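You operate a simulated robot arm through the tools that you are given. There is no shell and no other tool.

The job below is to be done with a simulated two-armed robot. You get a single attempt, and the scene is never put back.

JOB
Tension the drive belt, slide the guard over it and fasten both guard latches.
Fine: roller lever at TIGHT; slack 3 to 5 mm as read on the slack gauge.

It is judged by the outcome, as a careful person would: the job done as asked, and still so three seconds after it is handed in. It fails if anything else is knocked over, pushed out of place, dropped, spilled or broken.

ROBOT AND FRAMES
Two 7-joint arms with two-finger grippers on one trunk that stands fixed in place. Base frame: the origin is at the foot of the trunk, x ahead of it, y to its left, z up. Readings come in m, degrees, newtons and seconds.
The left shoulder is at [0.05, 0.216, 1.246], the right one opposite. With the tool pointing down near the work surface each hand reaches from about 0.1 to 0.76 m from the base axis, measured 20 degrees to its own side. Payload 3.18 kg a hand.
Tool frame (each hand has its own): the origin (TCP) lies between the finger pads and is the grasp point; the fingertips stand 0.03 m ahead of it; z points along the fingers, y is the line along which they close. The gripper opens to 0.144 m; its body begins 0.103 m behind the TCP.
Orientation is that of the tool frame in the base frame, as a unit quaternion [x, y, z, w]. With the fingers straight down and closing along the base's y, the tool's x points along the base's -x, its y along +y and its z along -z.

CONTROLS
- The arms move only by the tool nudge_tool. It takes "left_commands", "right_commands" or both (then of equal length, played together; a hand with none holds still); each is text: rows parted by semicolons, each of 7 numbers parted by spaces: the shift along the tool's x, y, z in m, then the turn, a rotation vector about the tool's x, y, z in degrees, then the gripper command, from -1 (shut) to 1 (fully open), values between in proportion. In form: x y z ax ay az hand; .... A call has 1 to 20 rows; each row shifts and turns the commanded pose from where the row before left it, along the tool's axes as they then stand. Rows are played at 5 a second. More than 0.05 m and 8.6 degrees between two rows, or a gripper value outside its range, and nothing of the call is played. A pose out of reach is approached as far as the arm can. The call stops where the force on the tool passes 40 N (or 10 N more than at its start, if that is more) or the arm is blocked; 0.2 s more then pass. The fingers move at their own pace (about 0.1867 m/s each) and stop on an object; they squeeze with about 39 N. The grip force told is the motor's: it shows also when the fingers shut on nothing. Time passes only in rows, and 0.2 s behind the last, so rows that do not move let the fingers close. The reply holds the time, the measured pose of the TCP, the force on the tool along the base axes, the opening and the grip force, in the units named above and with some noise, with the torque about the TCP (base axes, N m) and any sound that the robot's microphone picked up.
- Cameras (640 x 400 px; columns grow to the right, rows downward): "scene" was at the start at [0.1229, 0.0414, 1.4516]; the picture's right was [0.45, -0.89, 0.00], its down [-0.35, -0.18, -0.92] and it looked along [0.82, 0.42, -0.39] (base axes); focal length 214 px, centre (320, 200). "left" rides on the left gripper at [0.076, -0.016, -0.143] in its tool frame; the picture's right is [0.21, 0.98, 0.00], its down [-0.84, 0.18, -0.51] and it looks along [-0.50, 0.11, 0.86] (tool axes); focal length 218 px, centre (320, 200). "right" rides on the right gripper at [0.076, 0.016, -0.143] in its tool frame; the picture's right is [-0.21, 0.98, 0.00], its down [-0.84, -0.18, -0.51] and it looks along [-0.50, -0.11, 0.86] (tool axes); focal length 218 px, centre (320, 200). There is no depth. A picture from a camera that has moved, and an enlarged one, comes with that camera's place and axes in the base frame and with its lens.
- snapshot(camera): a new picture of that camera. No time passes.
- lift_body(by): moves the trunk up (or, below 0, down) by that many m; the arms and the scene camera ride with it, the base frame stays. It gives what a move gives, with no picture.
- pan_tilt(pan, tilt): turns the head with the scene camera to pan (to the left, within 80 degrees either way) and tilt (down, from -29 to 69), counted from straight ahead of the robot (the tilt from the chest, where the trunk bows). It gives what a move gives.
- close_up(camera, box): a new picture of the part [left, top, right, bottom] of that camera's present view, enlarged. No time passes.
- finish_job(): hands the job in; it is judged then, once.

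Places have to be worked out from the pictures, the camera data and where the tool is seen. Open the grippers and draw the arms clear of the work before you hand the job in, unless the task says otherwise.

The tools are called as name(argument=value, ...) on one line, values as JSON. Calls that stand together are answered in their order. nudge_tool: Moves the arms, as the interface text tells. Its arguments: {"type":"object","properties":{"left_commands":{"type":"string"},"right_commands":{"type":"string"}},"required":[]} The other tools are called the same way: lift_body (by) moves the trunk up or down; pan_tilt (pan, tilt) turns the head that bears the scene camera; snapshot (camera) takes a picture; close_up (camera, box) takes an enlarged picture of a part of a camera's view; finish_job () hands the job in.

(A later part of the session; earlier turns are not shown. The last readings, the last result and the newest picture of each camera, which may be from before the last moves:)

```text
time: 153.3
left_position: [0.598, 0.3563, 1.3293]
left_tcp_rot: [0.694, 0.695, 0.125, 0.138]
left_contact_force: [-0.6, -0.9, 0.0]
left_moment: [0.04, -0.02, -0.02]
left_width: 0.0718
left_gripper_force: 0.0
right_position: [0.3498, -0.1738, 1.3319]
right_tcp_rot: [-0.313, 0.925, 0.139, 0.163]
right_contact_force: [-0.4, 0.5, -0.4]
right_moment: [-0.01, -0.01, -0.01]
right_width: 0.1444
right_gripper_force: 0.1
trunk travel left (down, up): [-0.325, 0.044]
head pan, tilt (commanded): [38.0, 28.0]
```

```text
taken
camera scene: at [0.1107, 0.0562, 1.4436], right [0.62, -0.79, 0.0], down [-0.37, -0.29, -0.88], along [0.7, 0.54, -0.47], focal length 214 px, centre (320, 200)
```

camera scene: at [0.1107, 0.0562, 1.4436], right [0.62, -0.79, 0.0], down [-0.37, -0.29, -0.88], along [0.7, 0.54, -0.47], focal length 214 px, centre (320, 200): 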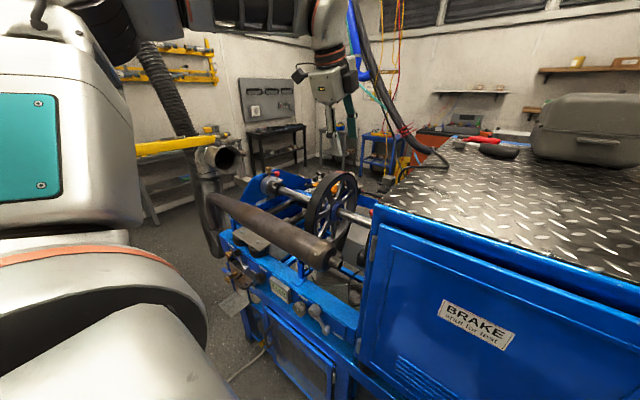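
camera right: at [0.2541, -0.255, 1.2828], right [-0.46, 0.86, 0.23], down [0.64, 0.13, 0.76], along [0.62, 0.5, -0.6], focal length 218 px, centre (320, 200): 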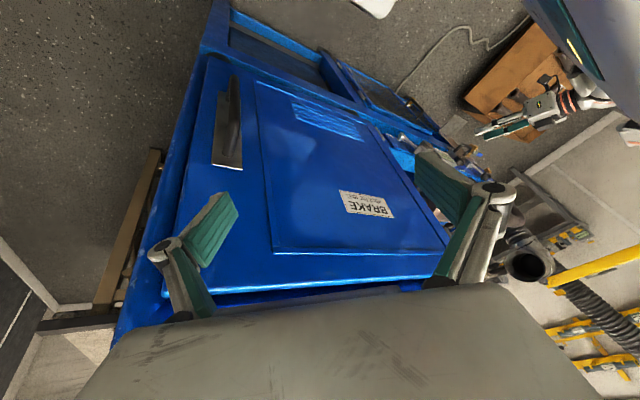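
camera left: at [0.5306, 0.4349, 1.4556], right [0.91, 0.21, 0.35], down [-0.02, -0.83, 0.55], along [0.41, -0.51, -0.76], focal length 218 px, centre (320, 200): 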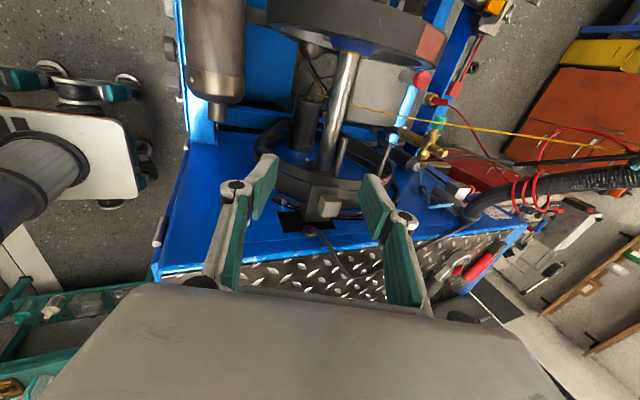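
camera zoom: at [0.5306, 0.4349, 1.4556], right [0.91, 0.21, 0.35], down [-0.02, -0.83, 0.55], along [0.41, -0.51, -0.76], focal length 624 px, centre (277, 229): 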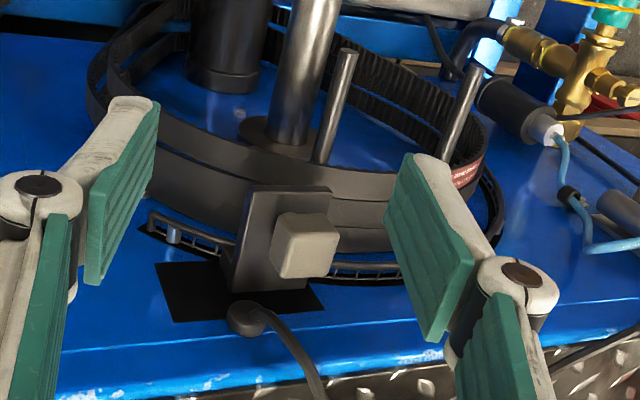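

This is the clearest view yet: the plate lies across the belts with the cube on top and its inner end at the curved rail. I zoom in on how it meets the rail, and on the two silver pegs.

close_up(camera="left", box=[285, 175, 385, 235])

close_up(camera="left", box=[270, 185, 320, 225])

close_up(camera="left", box=[350, 160, 410, 220])

close_up(camera="left", box=[250, 100, 410, 200])

```text
6.40 times, centred on (335, 205) of left
camera zoom: at [0.5306, 0.4349, 1.4556], right [0.91, 0.21, 0.35], down [-0.02, -0.83, 0.55], along [0.41, -0.51, -0.76], focal length 1397 px, centre (224, 168)
```

zoom: 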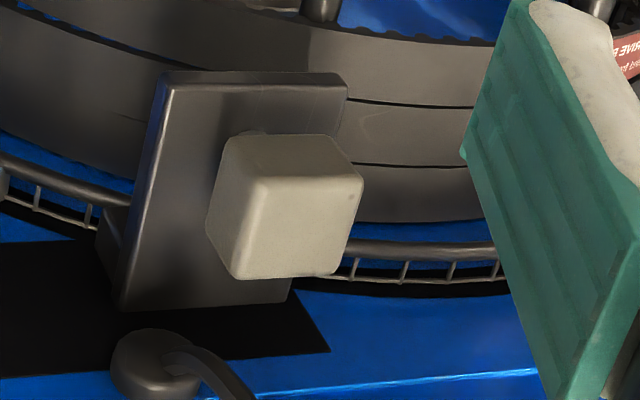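

```text
10.00 times, centred on (295, 205) of left
camera zoom: at [0.5306, 0.4349, 1.4556], right [0.91, 0.21, 0.35], down [-0.02, -0.83, 0.55], along [0.41, -0.51, -0.76], focal length 2183 px, centre (570, 150)
```

zoom: 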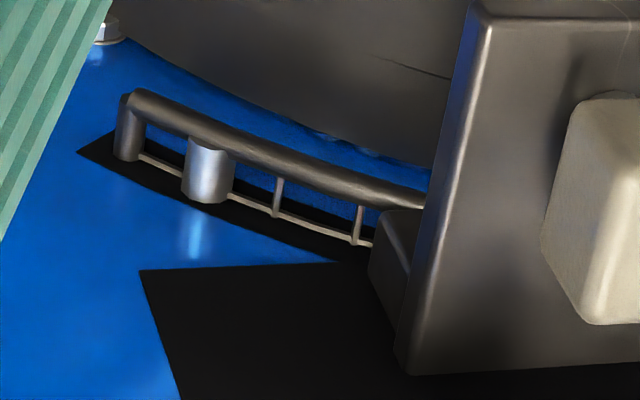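

```text
6.67 times, centred on (380, 190) of left
camera zoom: at [0.5306, 0.4349, 1.4556], right [0.91, 0.21, 0.35], down [-0.02, -0.83, 0.55], along [0.41, -0.51, -0.76], focal length 1455 px, centre (-80, 267)
```

zoom: 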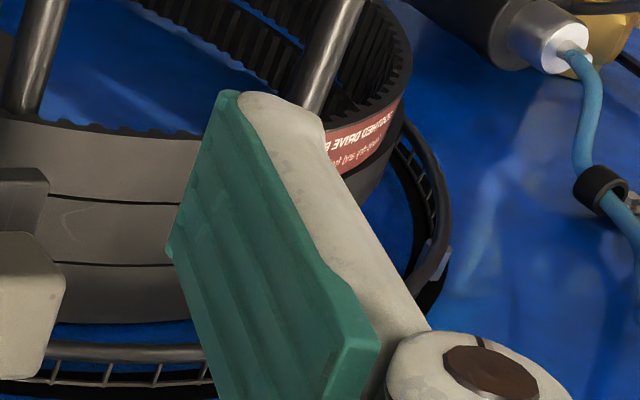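

```text
4.00 times, centred on (330, 150) of left
camera zoom: at [0.5306, 0.4349, 1.4556], right [0.91, 0.21, 0.35], down [-0.02, -0.83, 0.55], along [0.41, -0.51, -0.76], focal length 873 px, centre (280, 400)
```

zoom: 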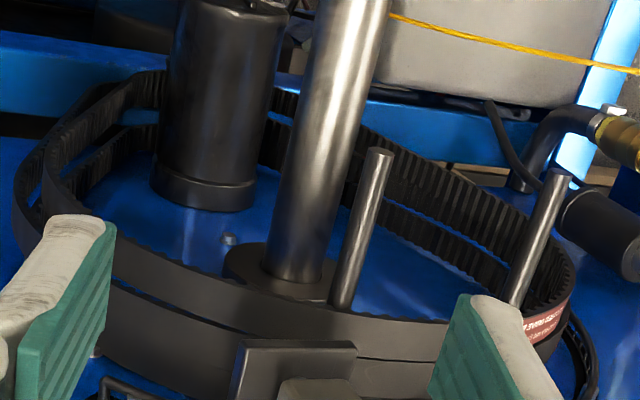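

close_up(camera="scene", box=[285, 240, 335, 280])

close_up(camera="scene", box=[215, 205, 275, 255])

close_up(camera="scene", box=[360, 180, 420, 230])

```text
10.00 times, centred on (310, 260) of scene
camera zoom: at [0.1107, 0.0562, 1.4436], right [0.62, -0.79, 0.0], down [-0.37, -0.29, -0.88], along [0.7, 0.54, -0.47], focal length 2145 px, centre (420, -400)
```

zoom: 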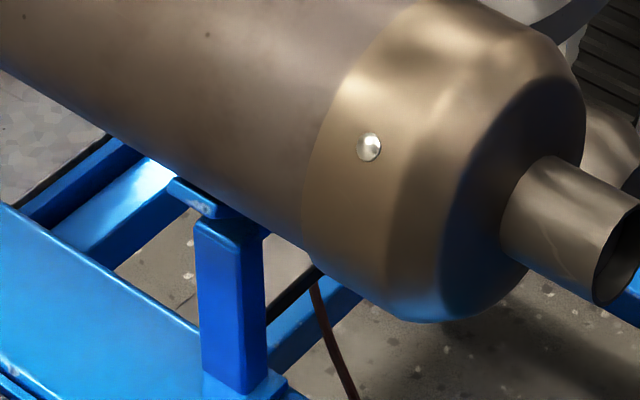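

```text
8.00 times, centred on (245, 230) of scene
camera zoom: at [0.1107, 0.0562, 1.4436], right [0.62, -0.79, 0.0], down [-0.37, -0.29, -0.88], along [0.7, 0.54, -0.47], focal length 1716 px, centre (920, -40)
```

zoom: 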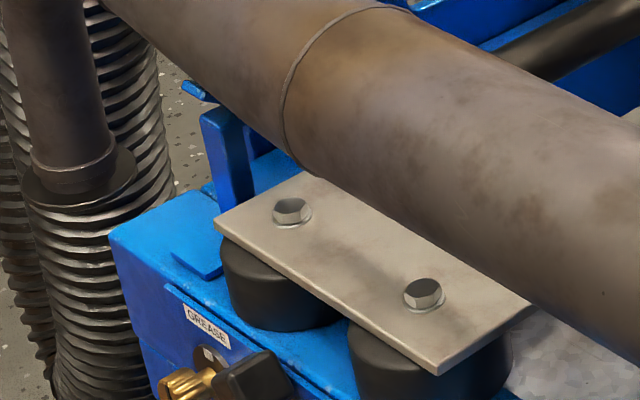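

```text
8.00 times, centred on (390, 205) of scene
camera zoom: at [0.1107, 0.0562, 1.4436], right [0.62, -0.79, 0.0], down [-0.37, -0.29, -0.88], along [0.7, 0.54, -0.47], focal length 1716 px, centre (-240, 160)
```

zoom: 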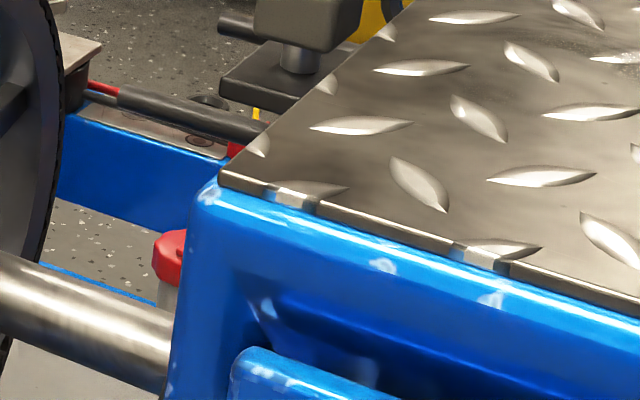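

The plate is about 5 cm wide with a ~4 cm cube on top, and nothing but free space on either side of it. I move to a pre-grasp above the cube with the fingers 7 cm open along its tangential faces.

nudge_tool(left_commands="-0.026 0.0092 0.0193 0 0 0 0; -0.026 0.0092 0.0193 0 0 0 0; -0.026 0.0092 0.0193 0 0 0 0; -0.026 0.0092 0.0193 0 0 0 0; 0 0 0 0 0 0 0")

snapshot(camera="left")

close_up(camera="left", box=[240, 100, 420, 230])

close_up(camera="scene", box=[320, 100, 460, 230])

```text
time: 154.5
left_position: [0.6618, 0.2548, 1.2737]
left_tcp_rot: [0.694, 0.696, 0.125, 0.137]
left_contact_force: [-0.6, 0.1, -0.1]
left_moment: [0.02, -0.03, 0.01]
left_width: 0.0722
left_gripper_force: 0.1
right_position: [0.3504, -0.1746, 1.3304]
right_tcp_rot: [-0.314, 0.925, 0.139, 0.164]
right_contact_force: [-1.6, -0.3, -0.4]
right_moment: [0.02, -0.05, -0.06]
right_width: 0.1443
right_gripper_force: 0.1
trunk travel left (down, up): [-0.325, 0.044]
head pan, tilt (commanded): [38.0, 28.0]
```

```text
taken
camera left: at [0.5936, 0.3319, 1.3993], right [0.91, 0.22, 0.35], down [-0.02, -0.83, 0.55], along [0.41, -0.51, -0.76], focal length 218 px, centre (320, 200)
```

left: 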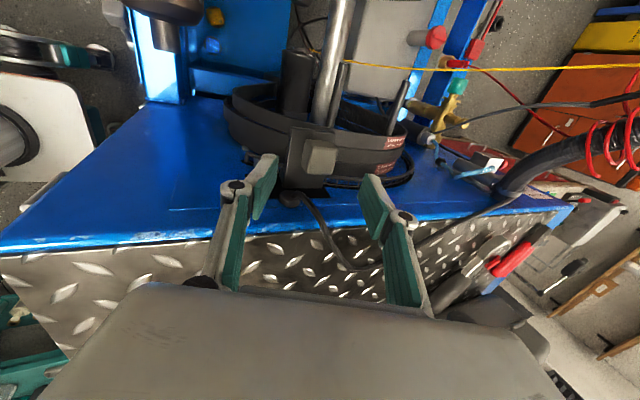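

```text
3.08 times, centred on (330, 165) of left
camera zoom: at [0.5936, 0.3319, 1.3993], right [0.91, 0.22, 0.35], down [-0.02, -0.83, 0.55], along [0.41, -0.51, -0.76], focal length 672 px, centre (289, 308)
```

zoom: 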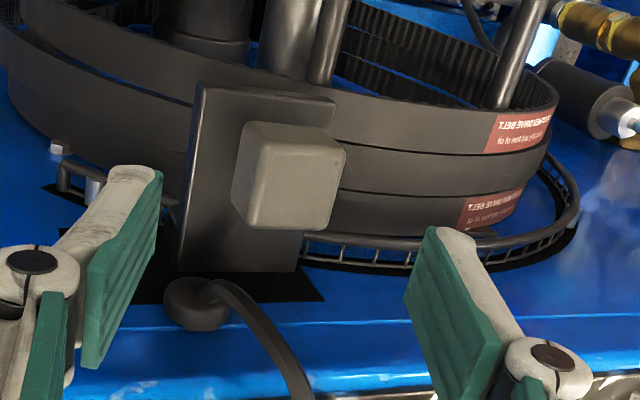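

```text
3.08 times, centred on (390, 165) of scene
camera zoom: at [0.1104, 0.0557, 1.4436], right [0.62, -0.79, 0.0], down [-0.37, -0.29, -0.88], along [0.7, 0.54, -0.47], focal length 660 px, centre (105, 308)
```

zoom: 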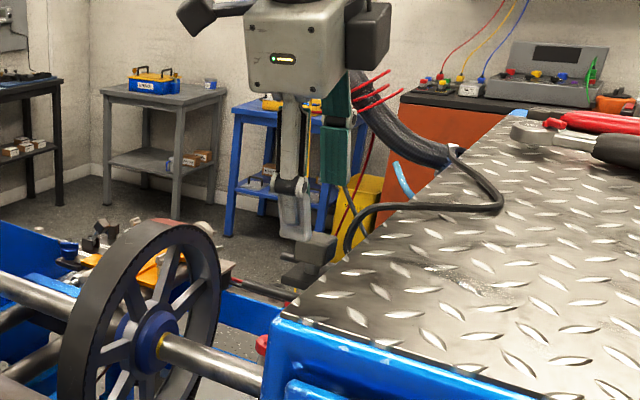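

The cube sits exactly on the approach axis. I advance 6.6 cm along it, close on the cube, and check.

nudge_tool(left_commands="0 0 0.022 0 0 0 0; 0 0 0.022 0 0 0 0; 0 0 0.02 0 0 0 0; 0 0 0 0 0 0 -0.5; 0 0 0 0 0 0 -1; 0 0 0 0 0 0 -1")

close_up(camera="left", box=[240, 100, 420, 230])

close_up(camera="scene", box=[340, 140, 440, 220])

```text
time: 155.6
left_position: [0.6771, 0.2527, 1.2141]
left_tcp_rot: [0.695, 0.698, 0.115, 0.13]
left_contact_force: [-24.3, 7.9, 10.5]
left_moment: [0.79, 2.38, -0.62]
left_width: 0.0506
left_gripper_force: 39.6
right_position: [0.3482, -0.1744, 1.3331]
right_tcp_rot: [-0.314, 0.925, 0.139, 0.166]
right_contact_force: [0.7, -0.4, -0.7]
right_moment: [0.02, -0.02, -0.01]
right_width: 0.1439
right_gripper_force: 0.0
trunk travel left (down, up): [-0.325, 0.044]
head pan, tilt (commanded): [38.0, 28.0]
stopped in row 5 (left hand): the force on the tool passed its limit at 61 N (the readings are from after the stop); the commanded pose is now the measured one
```

```text
3.08 times, centred on (330, 165) of left
camera zoom: at [0.6113, 0.3303, 1.3393], right [0.92, 0.22, 0.33], down [0.0, -0.83, 0.56], along [0.39, -0.51, -0.76], focal length 672 px, centre (289, 308)
```

zoom: 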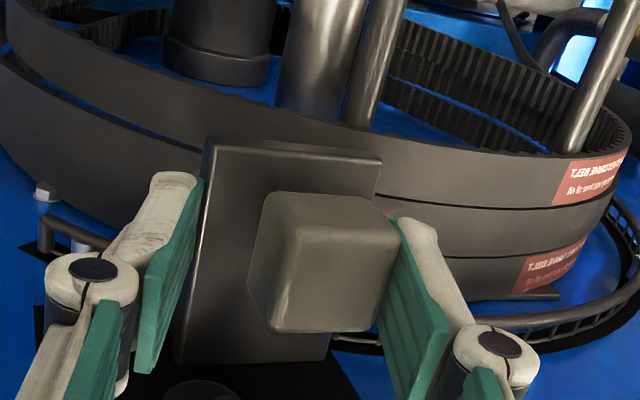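

```text
5.00 times, centred on (390, 180) of scene
camera zoom: at [0.1073, 0.0567, 1.444], right [0.62, -0.79, 0.0], down [-0.37, -0.29, -0.88], along [0.7, 0.54, -0.47], focal length 1072 px, centre (-30, 300)
```

zoom: 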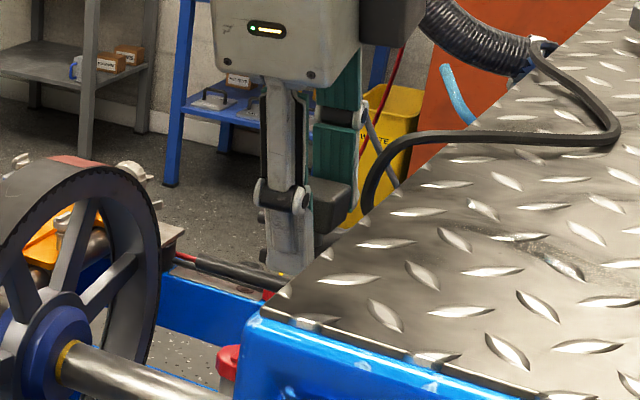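

The fingers jammed between the plate's left edge and the cube's right side at 61 N, so the cube isn't centred on the plate. I open at once and back off to see that nothing moved.

nudge_tool(left_commands="0 0 0 0 0 0 0.1; 0 0 0 0 0 0 0.1; 0 0 -0.025 0 0 0 0.1; 0 0 -0.03 0 0 0 0.1; 0 0 0 0 0 0 0.1")

snapshot(camera="left")

close_up(camera="left", box=[240, 100, 420, 230])

```text
time: 156.8
left_position: [0.6647, 0.2518, 1.2602]
left_tcp_rot: [0.695, 0.698, 0.116, 0.129]
left_contact_force: [0.0, -0.3, 0.2]
left_moment: [-0.02, -0.01, -0.01]
left_width: 0.0792
left_gripper_force: 0.1
right_position: [0.3526, -0.1741, 1.3296]
right_tcp_rot: [-0.314, 0.925, 0.14, 0.163]
right_contact_force: [-0.9, -0.1, 1.3]
right_moment: [0.03, 0.01, 0.01]
right_width: 0.1439
right_gripper_force: 0.1
trunk travel left (down, up): [-0.325, 0.044]
head pan, tilt (commanded): [38.0, 28.0]
```

```text
taken
camera left: at [0.5988, 0.33, 1.3875], right [0.92, 0.22, 0.33], down [0.0, -0.83, 0.55], along [0.4, -0.51, -0.76], focal length 218 px, centre (320, 200)
```

left: 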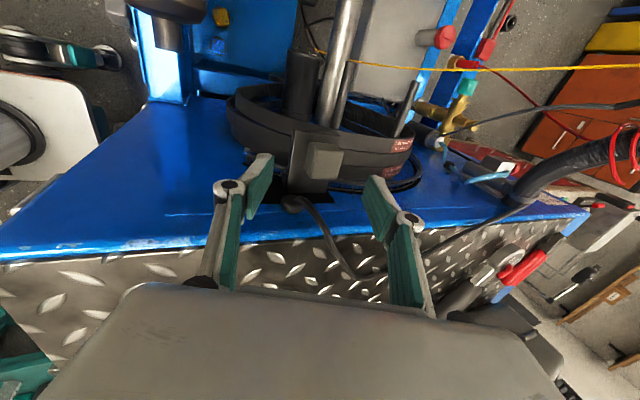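

```text
3.08 times, centred on (330, 165) of left
camera zoom: at [0.5988, 0.33, 1.3875], right [0.92, 0.22, 0.33], down [0.0, -0.83, 0.55], along [0.4, -0.51, -0.76], focal length 672 px, centre (289, 308)
```

zoom: 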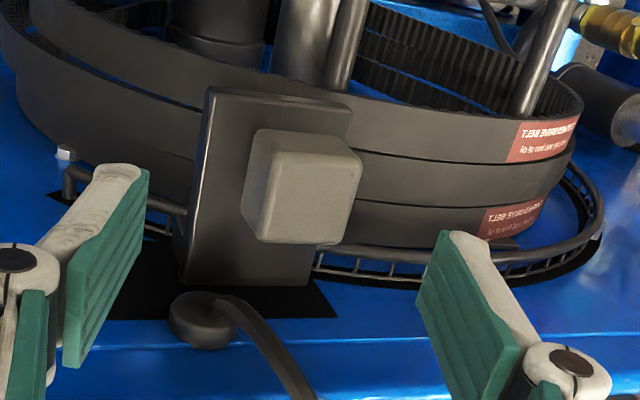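

Nothing moved; the handle is rigid sideways. I regrip higher up, on the cube only, so the fingertips stay above the plate.

nudge_tool(left_commands="-0.0018 0.0023 0.02 0 0 0 0; 0 0 0.021 0 0 0 0; 0 0 0 0 0 0 -0.3; 0 0 0 0 0 0 -0.45; 0 0 0 0 0 0 -0.6; 0 0 0 0 0 0 -1")

close_up(camera="left", box=[240, 100, 420, 230])

```text
time: 158.2
left_position: [0.6814, 0.25, 1.2213]
left_tcp_rot: [0.695, 0.697, 0.116, 0.13]
left_contact_force: [-0.2, 0.3, -2.5]
left_moment: [0.03, 0.54, -0.8]
left_width: 0.0355
left_gripper_force: 45.2
right_position: [0.3518, -0.1742, 1.3301]
right_tcp_rot: [-0.313, 0.925, 0.14, 0.164]
right_contact_force: [0.3, 0.3, -1.1]
right_moment: [0.03, 0.03, -0.01]
right_width: 0.144
right_gripper_force: 0.1
trunk travel left (down, up): [-0.325, 0.044]
head pan, tilt (commanded): [38.0, 28.0]
```

```text
3.08 times, centred on (330, 165) of left
camera zoom: at [0.6154, 0.3282, 1.3495], right [0.92, 0.22, 0.33], down [0.0, -0.83, 0.55], along [0.39, -0.51, -0.76], focal length 672 px, centre (289, 308)
```

zoom: 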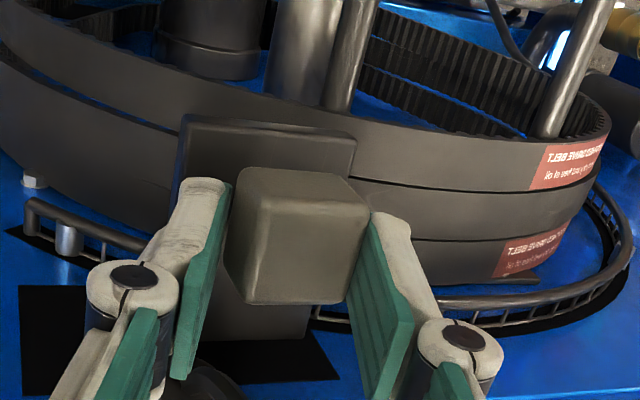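

The cube (35.5 mm) is gripped cleanly with little load. I try a very small pull straight out along +y, 8 mm, and watch the force and position.

nudge_tool(left_commands="0.004 0 0 0 0 0 -1; 0.004 0 0 0 0 0 -1; 0 0 0 0 0 0 -1")

close_up(camera="left", box=[240, 100, 420, 230])

```text
time: 159.0
left_position: [0.6805, 0.2588, 1.2227]
left_tcp_rot: [0.695, 0.698, 0.116, 0.129]
left_contact_force: [-2.2, -2.0, -5.9]
left_moment: [0.18, 0.65, -1.25]
left_width: 0.0358
left_gripper_force: 45.2
right_position: [0.3522, -0.1751, 1.3303]
right_tcp_rot: [-0.314, 0.925, 0.14, 0.164]
right_contact_force: [-0.6, -0.3, 0.5]
right_moment: [0.05, 0.02, -0.01]
right_width: 0.1442
right_gripper_force: 0.0
trunk travel left (down, up): [-0.325, 0.044]
head pan, tilt (commanded): [38.0, 28.0]
```

```text
3.08 times, centred on (330, 165) of left
camera zoom: at [0.6154, 0.3366, 1.3495], right [0.92, 0.22, 0.33], down [0.0, -0.83, 0.55], along [0.39, -0.51, -0.76], focal length 672 px, centre (289, 308)
```

zoom: 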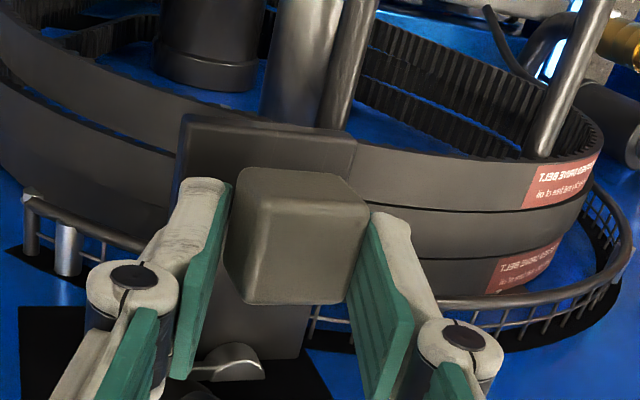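

It slides: the hand moved 9 mm with only ~2 N, and the whole cage with its pegs came out of the wall slot along with the handle. This is the guard, so I keep drawing it out along +y in measured steps.

nudge_tool(left_commands="0.015 0 0.0005 0 0 0 -1; 0.015 0 0.0005 0 0 0 -1; 0.015 0 0 0 0 0 -1; 0.015 0 0 0 0 0 -1; 0 0 0 0 0 0 -1")

snapshot(camera="left")

snapshot(camera="scene")

```text
time: 160.2
left_position: [0.6813, 0.321, 1.2226]
left_tcp_rot: [0.694, 0.698, 0.117, 0.131]
left_contact_force: [-5.1, 1.7, 1.1]
left_moment: [0.28, 0.61, -0.64]
left_width: 0.0361
left_gripper_force: 45.2
right_position: [0.3511, -0.1742, 1.3321]
right_tcp_rot: [-0.314, 0.925, 0.141, 0.163]
right_contact_force: [-0.1, -0.7, 0.0]
right_moment: [0.02, 0.0, 0.01]
right_width: 0.1441
right_gripper_force: 0.1
trunk travel left (down, up): [-0.325, 0.044]
head pan, tilt (commanded): [38.0, 28.0]
```

```text
taken
camera left: at [0.6149, 0.3981, 1.3493], right [0.92, 0.22, 0.33], down [0.0, -0.83, 0.55], along [0.4, -0.51, -0.76], focal length 218 px, centre (320, 200)
```

left: 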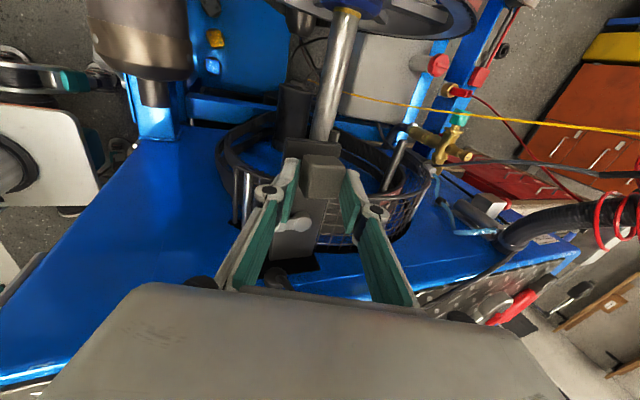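

```text
taken
camera scene: at [0.1111, 0.0559, 1.4435], right [0.62, -0.79, 0.0], down [-0.37, -0.29, -0.88], along [0.7, 0.54, -0.47], focal length 214 px, centre (320, 200)
```

scene: 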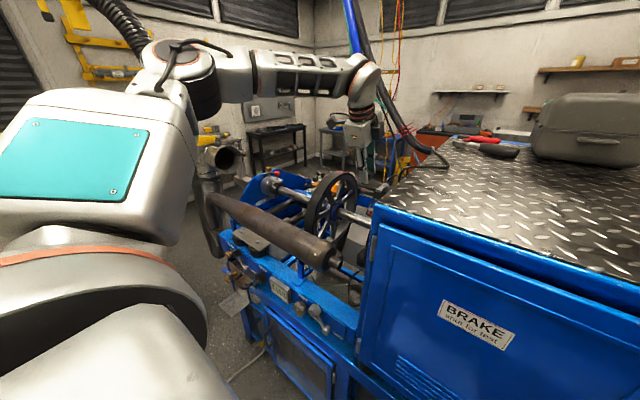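

The mesh cage is drawing out smoothly over the belts with almost no force. I zoom to see its form and where it is heading before continuing.

close_up(camera="left", box=[200, 90, 460, 280])

close_up(camera="scene", box=[310, 120, 420, 230])

```text
2.11 times, centred on (330, 185) of left
camera zoom: at [0.6149, 0.3981, 1.3493], right [0.92, 0.22, 0.33], down [0.0, -0.83, 0.55], along [0.4, -0.51, -0.76], focal length 460 px, centre (299, 232)
```

zoom: 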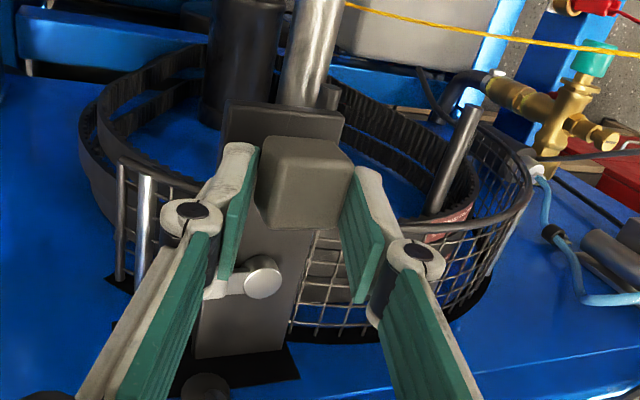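

```text
3.64 times, centred on (365, 175) of scene
camera zoom: at [0.1111, 0.0559, 1.4435], right [0.62, -0.79, 0.0], down [-0.37, -0.29, -0.88], along [0.7, 0.54, -0.47], focal length 780 px, centre (156, 291)
```

zoom: 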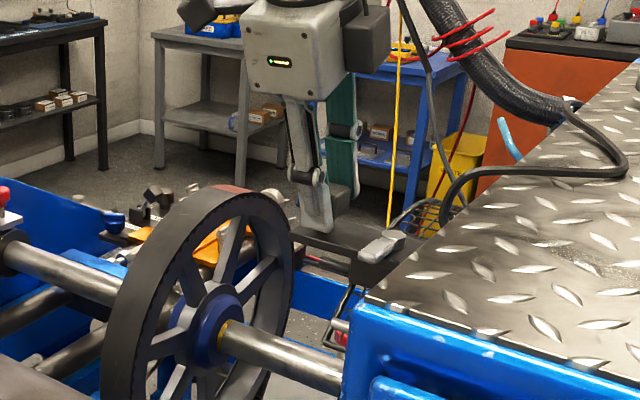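

A light-grey latch lever has come into view on the handle bar as it drew out of the cabinet. I continue pulling along +y.

nudge_tool(left_commands="0.015 0 0 0 0 0 -1; 0.015 0 0 0 0 0 -1; 0.015 0 0 0 0 0 -1; 0.015 0 0 0 0 0 -1; 0 0 0 0 0 0 -1")

close_up(camera="left", box=[180, 70, 480, 290])

close_up(camera="scene", box=[310, 120, 420, 230])

```text
time: 161.4
left_position: [0.6807, 0.3784, 1.2214]
left_tcp_rot: [0.694, 0.698, 0.119, 0.131]
left_contact_force: [8.2, 2.6, 14.3]
left_moment: [0.33, 0.01, -0.51]
left_width: 0.0357
left_gripper_force: 45.2
right_position: [0.3509, -0.1757, 1.3309]
right_tcp_rot: [-0.313, 0.925, 0.14, 0.164]
right_contact_force: [-0.6, -0.5, -0.5]
right_moment: [0.01, 0.0, 0.0]
right_width: 0.1439
right_gripper_force: 0.0
trunk travel left (down, up): [-0.325, 0.044]
head pan, tilt (commanded): [38.0, 28.0]
```

```text
1.82 times, centred on (330, 180) of left
camera zoom: at [0.6142, 0.4567, 1.3491], right [0.92, 0.22, 0.34], down [-0.01, -0.83, 0.55], along [0.4, -0.51, -0.76], focal length 397 px, centre (302, 236)
```

zoom: 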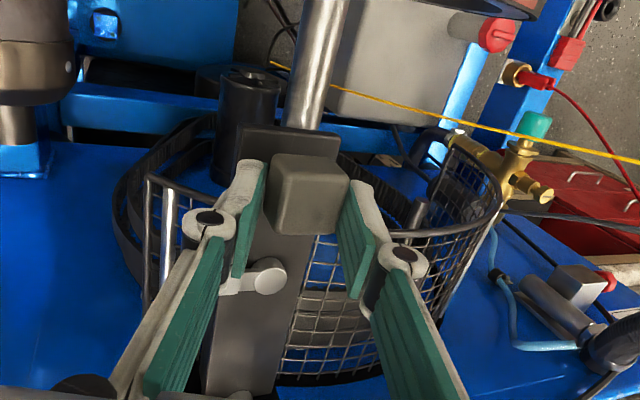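

```text
3.64 times, centred on (365, 175) of scene
camera zoom: at [0.1119, 0.0552, 1.4435], right [0.62, -0.79, 0.0], down [-0.37, -0.29, -0.88], along [0.7, 0.54, -0.47], focal length 780 px, centre (156, 291)
```

zoom: 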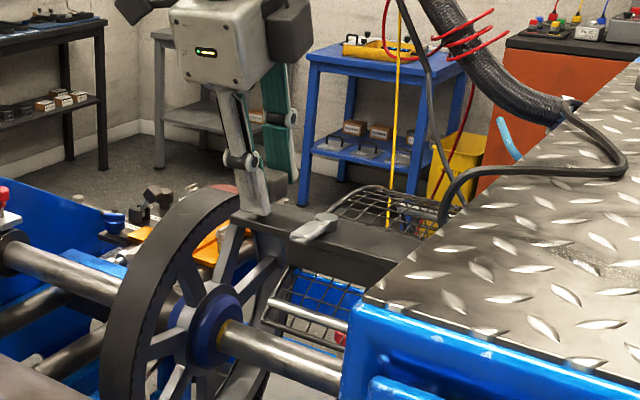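

The guard is now reaching toward the wheel; I correct a slight vertical load (about 14 N) and keep drawing it out.

nudge_tool(left_commands="0 0.002 -0.002 0 0 0 -1; 0.012 0.0002 -0.0003 0 0 0 -1; 0.012 0.0002 -0.0003 0 0 0 -1; 0.012 0.0002 -0.0003 0 0 0 -1; 0.012 0.0002 -0.0003 0 0 0 -1; 0 0 0 0 0 0 -1")

close_up(camera="left", box=[180, 70, 480, 290])

close_up(camera="scene", box=[300, 120, 420, 230])

```text
time: 162.8
left_position: [0.6807, 0.4274, 1.2218]
left_tcp_rot: [0.694, 0.699, 0.116, 0.128]
left_contact_force: [-4.8, 2.1, -2.6]
left_moment: [0.16, 0.79, -0.71]
left_width: 0.0358
left_gripper_force: 44.9
right_position: [0.3512, -0.1739, 1.3291]
right_tcp_rot: [-0.314, 0.925, 0.139, 0.164]
right_contact_force: [0.0, 0.1, 0.2]
right_moment: [0.01, 0.0, 0.05]
right_width: 0.144
right_gripper_force: 0.0
trunk travel left (down, up): [-0.325, 0.044]
head pan, tilt (commanded): [38.0, 28.0]
```

```text
1.82 times, centred on (330, 180) of left
camera zoom: at [0.6155, 0.5052, 1.3494], right [0.92, 0.22, 0.33], down [0.0, -0.83, 0.55], along [0.39, -0.51, -0.76], focal length 397 px, centre (302, 236)
```

zoom: 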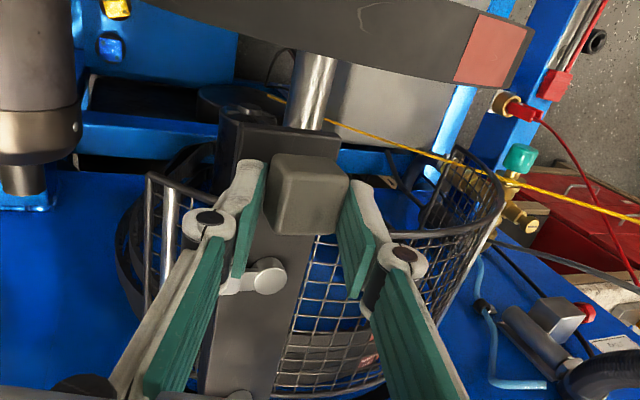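

```text
3.64 times, centred on (360, 175) of scene
camera zoom: at [0.1116, 0.0562, 1.4434], right [0.62, -0.79, 0.0], down [-0.37, -0.29, -0.88], along [0.7, 0.54, -0.47], focal length 780 px, centre (174, 291)
```

zoom: 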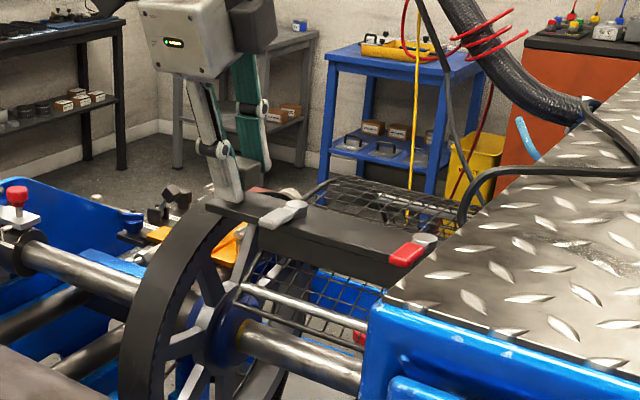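

A second latch, with a red tip, has appeared on the bar near the cabinet wall. I keep pulling in smaller steps, watching for the end of travel.

nudge_tool(left_commands="0.012 0.0002 -0.0002 0 0 0 -1; 0.012 0.0002 -0.0002 0 0 0 -1; 0.012 0.0002 -0.0002 0 0 0 -1; 0.012 0.0002 -0.0002 0 0 0 -1; 0 0 0 0 0 0 -1")

close_up(camera="left", box=[180, 70, 480, 290])

close_up(camera="scene", box=[300, 120, 420, 230])

```text
time: 164.0
left_position: [0.6805, 0.4763, 1.222]
left_tcp_rot: [0.694, 0.699, 0.116, 0.128]
left_contact_force: [-19.4, 2.0, -13.2]
left_moment: [0.11, 1.0, -0.74]
left_width: 0.0358
left_gripper_force: 45.1
right_position: [0.3504, -0.1743, 1.3294]
right_tcp_rot: [-0.313, 0.925, 0.139, 0.165]
right_contact_force: [-0.7, 0.1, -0.2]
right_moment: [0.0, -0.01, 0.03]
right_width: 0.1437
right_gripper_force: 0.1
trunk travel left (down, up): [-0.325, 0.044]
head pan, tilt (commanded): [38.0, 28.0]
```

```text
1.82 times, centred on (330, 180) of left
camera zoom: at [0.6155, 0.5543, 1.3494], right [0.92, 0.22, 0.33], down [0.0, -0.83, 0.55], along [0.39, -0.51, -0.76], focal length 397 px, centre (302, 236)
```

zoom: 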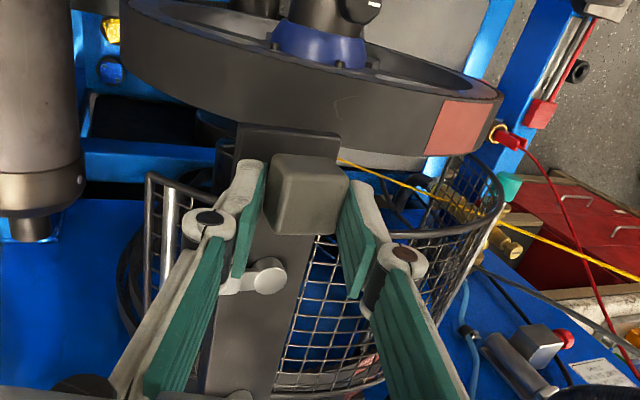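

```text
3.64 times, centred on (360, 175) of scene
camera zoom: at [0.1104, 0.0568, 1.4434], right [0.62, -0.79, 0.0], down [-0.37, -0.29, -0.88], along [0.7, 0.54, -0.47], focal length 780 px, centre (174, 291)
```

zoom: 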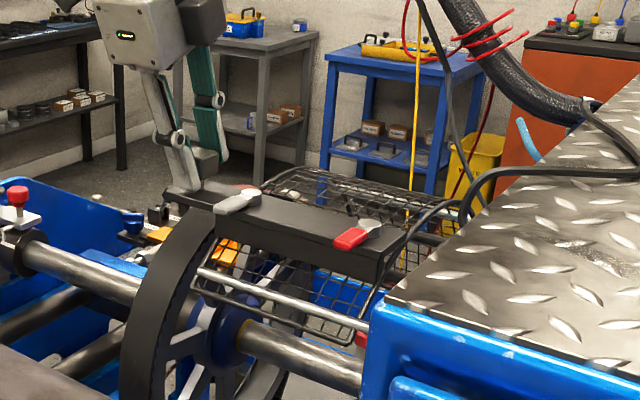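

The whole guard is out in view: a mesh drum with a top bar carrying two latches (one grey, one red-tipped). I ease a sideways load and continue over the wheel.

nudge_tool(left_commands="0 -0.0025 0 0 0 0 -1; 0.012 0 -0.0002 0 0 0 -1; 0.012 0 -0.0002 0 0 0 -1; 0.012 0 -0.0002 0 0 0 -1; 0.012 0 -0.0002 0 0 0 -1; 0 0 0 0 0 0 -1")

close_up(camera="left", box=[180, 70, 480, 290])

close_up(camera="scene", box=[290, 120, 420, 230])

```text
time: 165.4
left_position: [0.6802, 0.5247, 1.2237]
left_tcp_rot: [0.694, 0.698, 0.119, 0.131]
left_contact_force: [7.3, 2.1, -1.9]
left_moment: [-0.17, 0.32, -0.71]
left_width: 0.0359
left_gripper_force: 45.1
right_position: [0.3533, -0.1731, 1.3303]
right_tcp_rot: [-0.314, 0.925, 0.14, 0.163]
right_contact_force: [-0.2, 0.8, 0.5]
right_moment: [-0.01, 0.01, -0.02]
right_width: 0.1441
right_gripper_force: 0.0
trunk travel left (down, up): [-0.325, 0.044]
head pan, tilt (commanded): [38.0, 28.0]
```

```text
1.82 times, centred on (330, 180) of left
camera zoom: at [0.6146, 0.6011, 1.3493], right [0.92, 0.22, 0.34], down [-0.01, -0.83, 0.55], along [0.4, -0.51, -0.76], focal length 397 px, centre (302, 236)
```

zoom: 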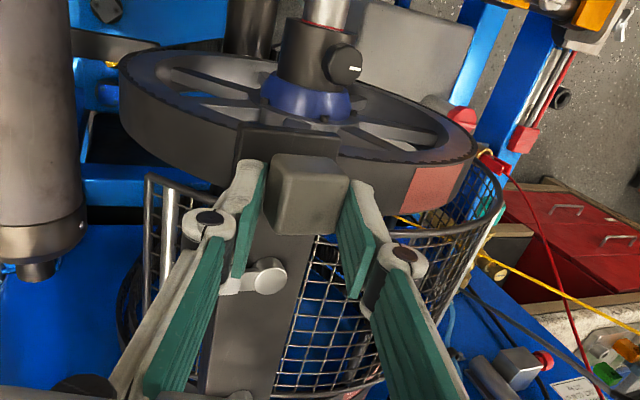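

```text
3.64 times, centred on (355, 175) of scene
camera zoom: at [0.1134, 0.0562, 1.4433], right [0.62, -0.79, 0.0], down [-0.37, -0.29, -0.88], along [0.69, 0.54, -0.47], focal length 780 px, centre (193, 291)
```

zoom: 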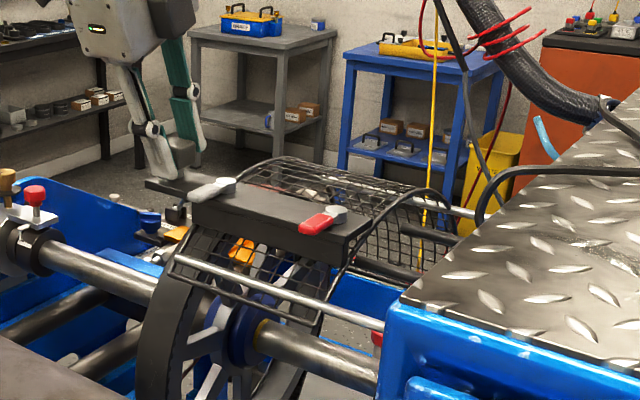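

The mesh drum is moving over the wheel. I continue toward the end stop in small steps.

nudge_tool(left_commands="0.01 0 -0.0002 0 0 0 -1; 0.01 0 -0.0002 0 0 0 -1; 0.01 0 -0.0002 0 0 0 -1; 0 0 0 0 0 0 -1")

close_up(camera="left", box=[180, 70, 480, 290])

close_up(camera="scene", box=[280, 120, 410, 230])

```text
time: 166.4
left_position: [0.6808, 0.5528, 1.2221]
left_tcp_rot: [0.694, 0.698, 0.116, 0.13]
left_contact_force: [10.6, -1.5, 2.1]
left_moment: [-0.07, 0.32, -0.87]
left_width: 0.0361
left_gripper_force: 45.4
right_position: [0.3529, -0.1745, 1.3301]
right_tcp_rot: [-0.313, 0.925, 0.139, 0.163]
right_contact_force: [-0.6, -0.7, 0.0]
right_moment: [0.0, -0.01, -0.02]
right_width: 0.1441
right_gripper_force: 0.0
trunk travel left (down, up): [-0.325, 0.044]
head pan, tilt (commanded): [38.0, 28.0]
```

```text
1.82 times, centred on (330, 180) of left
camera zoom: at [0.615, 0.6298, 1.3494], right [0.92, 0.22, 0.33], down [0.0, -0.83, 0.55], along [0.4, -0.51, -0.76], focal length 397 px, centre (302, 236)
```

zoom: 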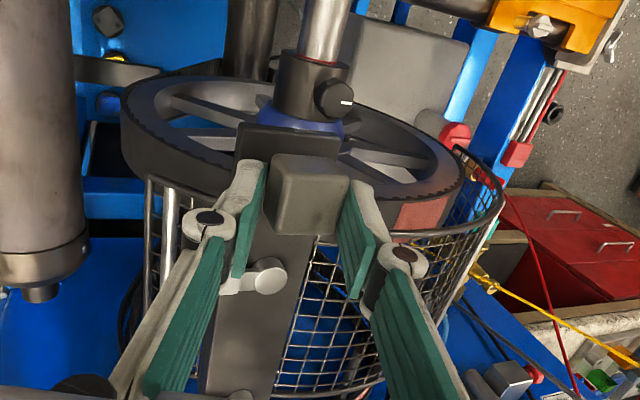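

```text
3.64 times, centred on (345, 175) of scene
camera zoom: at [0.1135, 0.0555, 1.4433], right [0.62, -0.79, 0.0], down [-0.37, -0.29, -0.88], along [0.69, 0.54, -0.47], focal length 780 px, centre (229, 291)
```

zoom: 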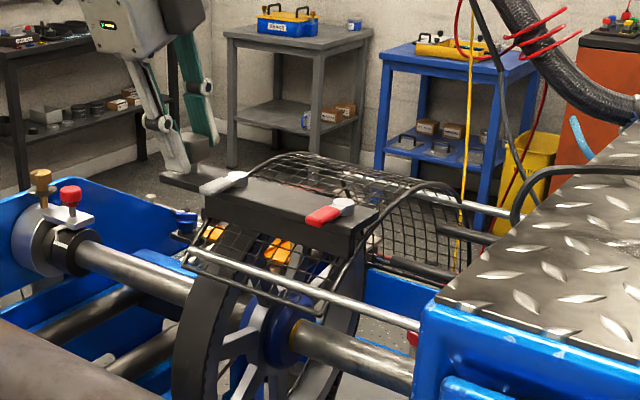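

nudge_tool(left_commands="0.008 -0.0005 0 0 0 0 -1; 0.008 -0.0003 -0.0002 0 0 0 -1; 0.008 0 -0.0002 0 0 0 -1; 0 0 0 0 0 0 -1")

close_up(camera="left", box=[180, 70, 480, 290])

close_up(camera="scene", box=[280, 120, 410, 230])

```text
time: 167.4
left_position: [0.6808, 0.5759, 1.2216]
left_tcp_rot: [0.694, 0.698, 0.118, 0.129]
left_contact_force: [22.4, 0.0, 8.5]
left_moment: [-0.28, 0.05, -0.98]
left_width: 0.0359
left_gripper_force: 44.9
right_position: [0.3526, -0.1748, 1.3305]
right_tcp_rot: [-0.314, 0.925, 0.141, 0.163]
right_contact_force: [-0.6, -0.1, 0.5]
right_moment: [0.0, 0.01, 0.0]
right_width: 0.1439
right_gripper_force: 0.1
trunk travel left (down, up): [-0.325, 0.044]
head pan, tilt (commanded): [38.0, 28.0]
```

```text
1.82 times, centred on (330, 180) of left
camera zoom: at [0.6149, 0.6534, 1.3494], right [0.92, 0.22, 0.33], down [-0.01, -0.83, 0.55], along [0.4, -0.51, -0.76], focal length 397 px, centre (302, 236)
```

zoom: 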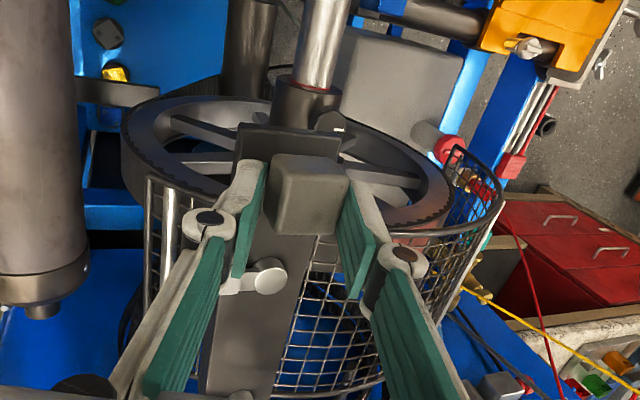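

```text
3.64 times, centred on (345, 175) of scene
camera zoom: at [0.1146, 0.0551, 1.4433], right [0.62, -0.79, 0.0], down [-0.37, -0.29, -0.88], along [0.69, 0.54, -0.47], focal length 780 px, centre (229, 291)
```

zoom: 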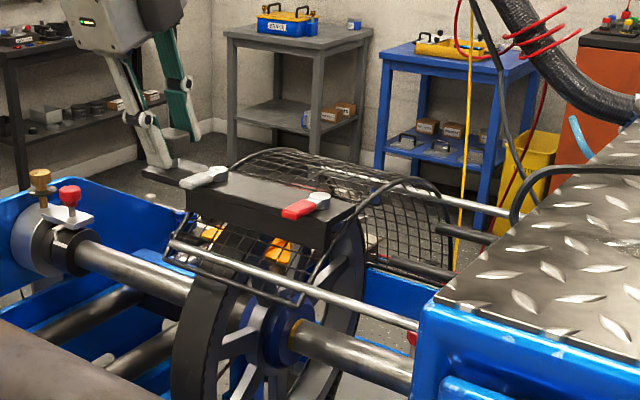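

nudge_tool(left_commands="0 0.0022 0 0 0 0 -1; 0.008 0.0002 -0.0002 0 0 0 -1; 0.008 0.0002 -0.0002 0 0 0 -1; 0.008 0.0002 -0.0002 0 0 0 -1; 0 0 0 0 0 0 -1")

close_up(camera="left", box=[180, 70, 480, 290])

close_up(camera="scene", box=[280, 120, 410, 230])

```text
time: 168.6
left_position: [0.6811, 0.6013, 1.2229]
left_tcp_rot: [0.695, 0.698, 0.116, 0.129]
left_contact_force: [3.2, -0.4, 2.0]
left_moment: [0.11, 0.62, -0.77]
left_width: 0.036
left_gripper_force: 44.6
right_position: [0.3515, -0.1746, 1.329]
right_tcp_rot: [-0.314, 0.925, 0.14, 0.163]
right_contact_force: [0.9, 0.6, -0.5]
right_moment: [0.01, 0.03, -0.03]
right_width: 0.1439
right_gripper_force: 0.1
trunk travel left (down, up): [-0.325, 0.044]
head pan, tilt (commanded): [38.0, 28.0]
```

```text
1.82 times, centred on (330, 180) of left
camera zoom: at [0.6153, 0.6784, 1.3496], right [0.92, 0.22, 0.33], down [0.0, -0.83, 0.55], along [0.39, -0.51, -0.76], focal length 397 px, centre (302, 236)
```

zoom: 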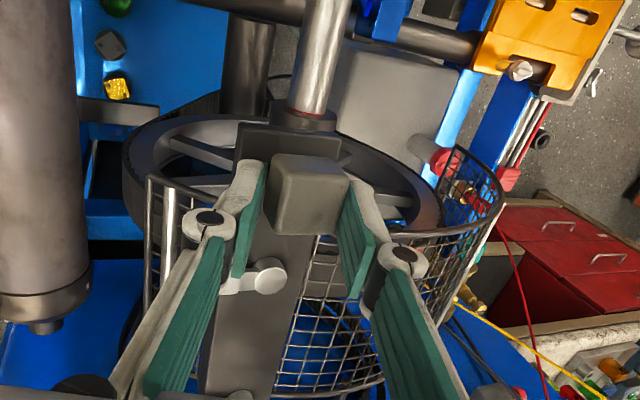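

```text
3.64 times, centred on (345, 175) of scene
camera zoom: at [0.1124, 0.0555, 1.4434], right [0.62, -0.79, 0.0], down [-0.37, -0.29, -0.88], along [0.7, 0.54, -0.47], focal length 780 px, centre (229, 291)
```

zoom: 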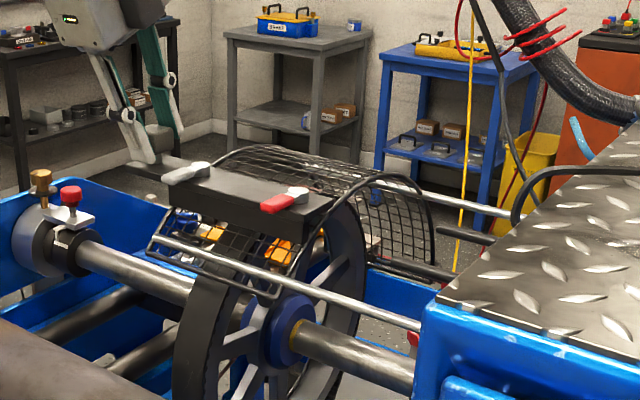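

The mesh drum now spans about y 0.37–0.54 around the belt (0.465–0.51), still free to move. I go on carefully toward its centred end position.

nudge_tool(left_commands="0.007 0.0001 -0.0002 0 0 0 -1; 0.007 0.0001 -0.0002 0 0 0 -1; 0 0 0 0 0 0 -1")

nudge_tool(left_commands="0.006 0.0001 -0.0002 0 0 0 -1; 0.006 0.0001 -0.0002 0 0 0 -1; 0 0 0 0 0 0 -1")

close_up(camera="left", box=[180, 70, 480, 290])

close_up(camera="scene", box=[280, 120, 410, 230])

```text
time: 169.4
left_position: [0.6813, 0.6152, 1.2226]
left_tcp_rot: [0.695, 0.698, 0.117, 0.13]
left_contact_force: [-0.5, -0.9, -2.2]
left_moment: [0.06, 0.52, -0.75]
left_width: 0.0358
left_gripper_force: 45.2
right_position: [0.3513, -0.1748, 1.3293]
right_tcp_rot: [-0.314, 0.925, 0.141, 0.164]
right_contact_force: [-0.2, -0.1, -0.2]
right_moment: [0.0, 0.02, 0.0]
right_width: 0.1438
right_gripper_force: 0.1
trunk travel left (down, up): [-0.325, 0.044]
head pan, tilt (commanded): [38.0, 28.0]
```

```text
time: 170.2
left_position: [0.6805, 0.6275, 1.2222]
left_tcp_rot: [0.695, 0.698, 0.115, 0.128]
left_contact_force: [-3.3, -1.2, -7.5]
left_moment: [0.11, 0.63, -0.8]
left_width: 0.0359
left_gripper_force: 45.6
right_position: [0.3513, -0.1728, 1.3298]
right_tcp_rot: [-0.314, 0.925, 0.141, 0.163]
right_contact_force: [-0.6, -0.1, 0.0]
right_moment: [-0.01, -0.01, 0.0]
right_width: 0.1439
right_gripper_force: 0.1
trunk travel left (down, up): [-0.325, 0.044]
head pan, tilt (commanded): [38.0, 28.0]
```

```text
1.82 times, centred on (330, 180) of left
camera zoom: at [0.6154, 0.7053, 1.3496], right [0.92, 0.22, 0.33], down [0.0, -0.83, 0.55], along [0.39, -0.51, -0.76], focal length 397 px, centre (302, 236)
```

zoom: 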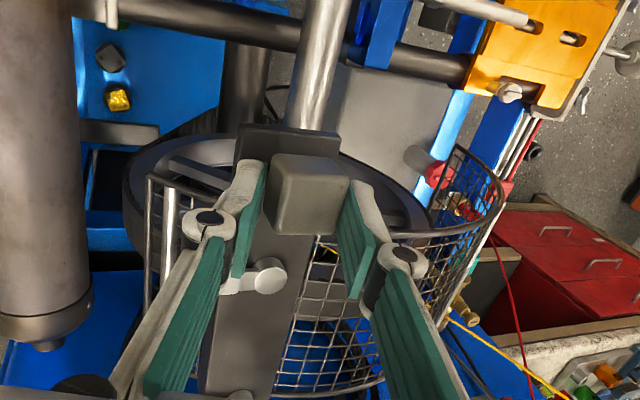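

```text
3.64 times, centred on (345, 175) of scene
camera zoom: at [0.1123, 0.0562, 1.4433], right [0.62, -0.79, 0.0], down [-0.37, -0.29, -0.88], along [0.7, 0.54, -0.47], focal length 780 px, centre (229, 291)
```

zoom: 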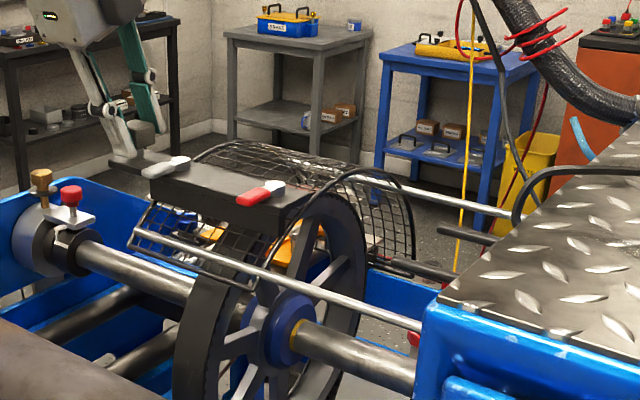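

nudge_tool(left_commands="0.006 0.0001 -0.0003 0 0 0 -1; 0.006 0.0001 -0.0003 0 0 0 -1; 0 0 0 0 0 0 -1")

nudge_tool(left_commands="0.005 0.0001 -0.0003 0 0 0 -1; 0.005 0.0001 -0.0003 0 0 0 -1; 0 0 0 0 0 0 -1")

close_up(camera="scene", box=[280, 120, 410, 230])

```text
time: 171.0
left_position: [0.6804, 0.6397, 1.2215]
left_tcp_rot: [0.694, 0.699, 0.115, 0.129]
left_contact_force: [-5.6, -0.2, -15.9]
left_moment: [0.35, 0.68, -0.67]
left_width: 0.0356
left_gripper_force: 45.7
right_position: [0.3512, -0.1737, 1.3301]
right_tcp_rot: [-0.314, 0.924, 0.14, 0.164]
right_contact_force: [-0.6, 0.3, -0.4]
right_moment: [-0.02, 0.0, 0.01]
right_width: 0.144
right_gripper_force: 0.1
trunk travel left (down, up): [-0.325, 0.044]
head pan, tilt (commanded): [38.0, 28.0]
```

```text
time: 171.8
left_position: [0.6802, 0.6501, 1.2224]
left_tcp_rot: [0.694, 0.699, 0.116, 0.13]
left_contact_force: [-11.3, -2.3, -18.2]
left_moment: [0.1, 0.78, -0.73]
left_width: 0.0357
left_gripper_force: 44.9
right_position: [0.3509, -0.1736, 1.3298]
right_tcp_rot: [-0.314, 0.925, 0.139, 0.163]
right_contact_force: [-0.1, 0.4, 0.3]
right_moment: [0.0, -0.03, 0.01]
right_width: 0.1441
right_gripper_force: 0.1
trunk travel left (down, up): [-0.325, 0.044]
head pan, tilt (commanded): [38.0, 28.0]
```

```text
3.64 times, centred on (345, 175) of scene
camera zoom: at [0.1123, 0.0572, 1.4433], right [0.62, -0.79, 0.0], down [-0.37, -0.29, -0.88], along [0.7, 0.54, -0.47], focal length 780 px, centre (229, 291)
```

zoom: 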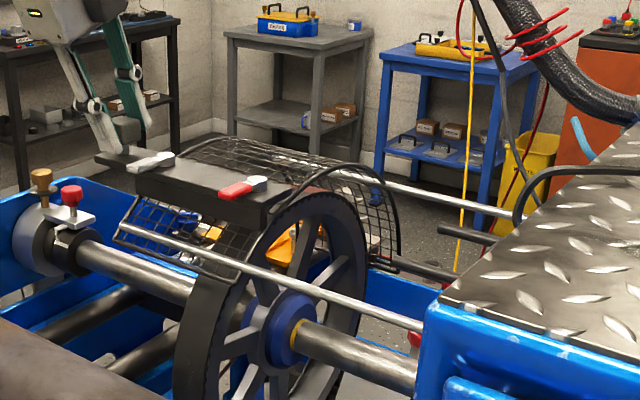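

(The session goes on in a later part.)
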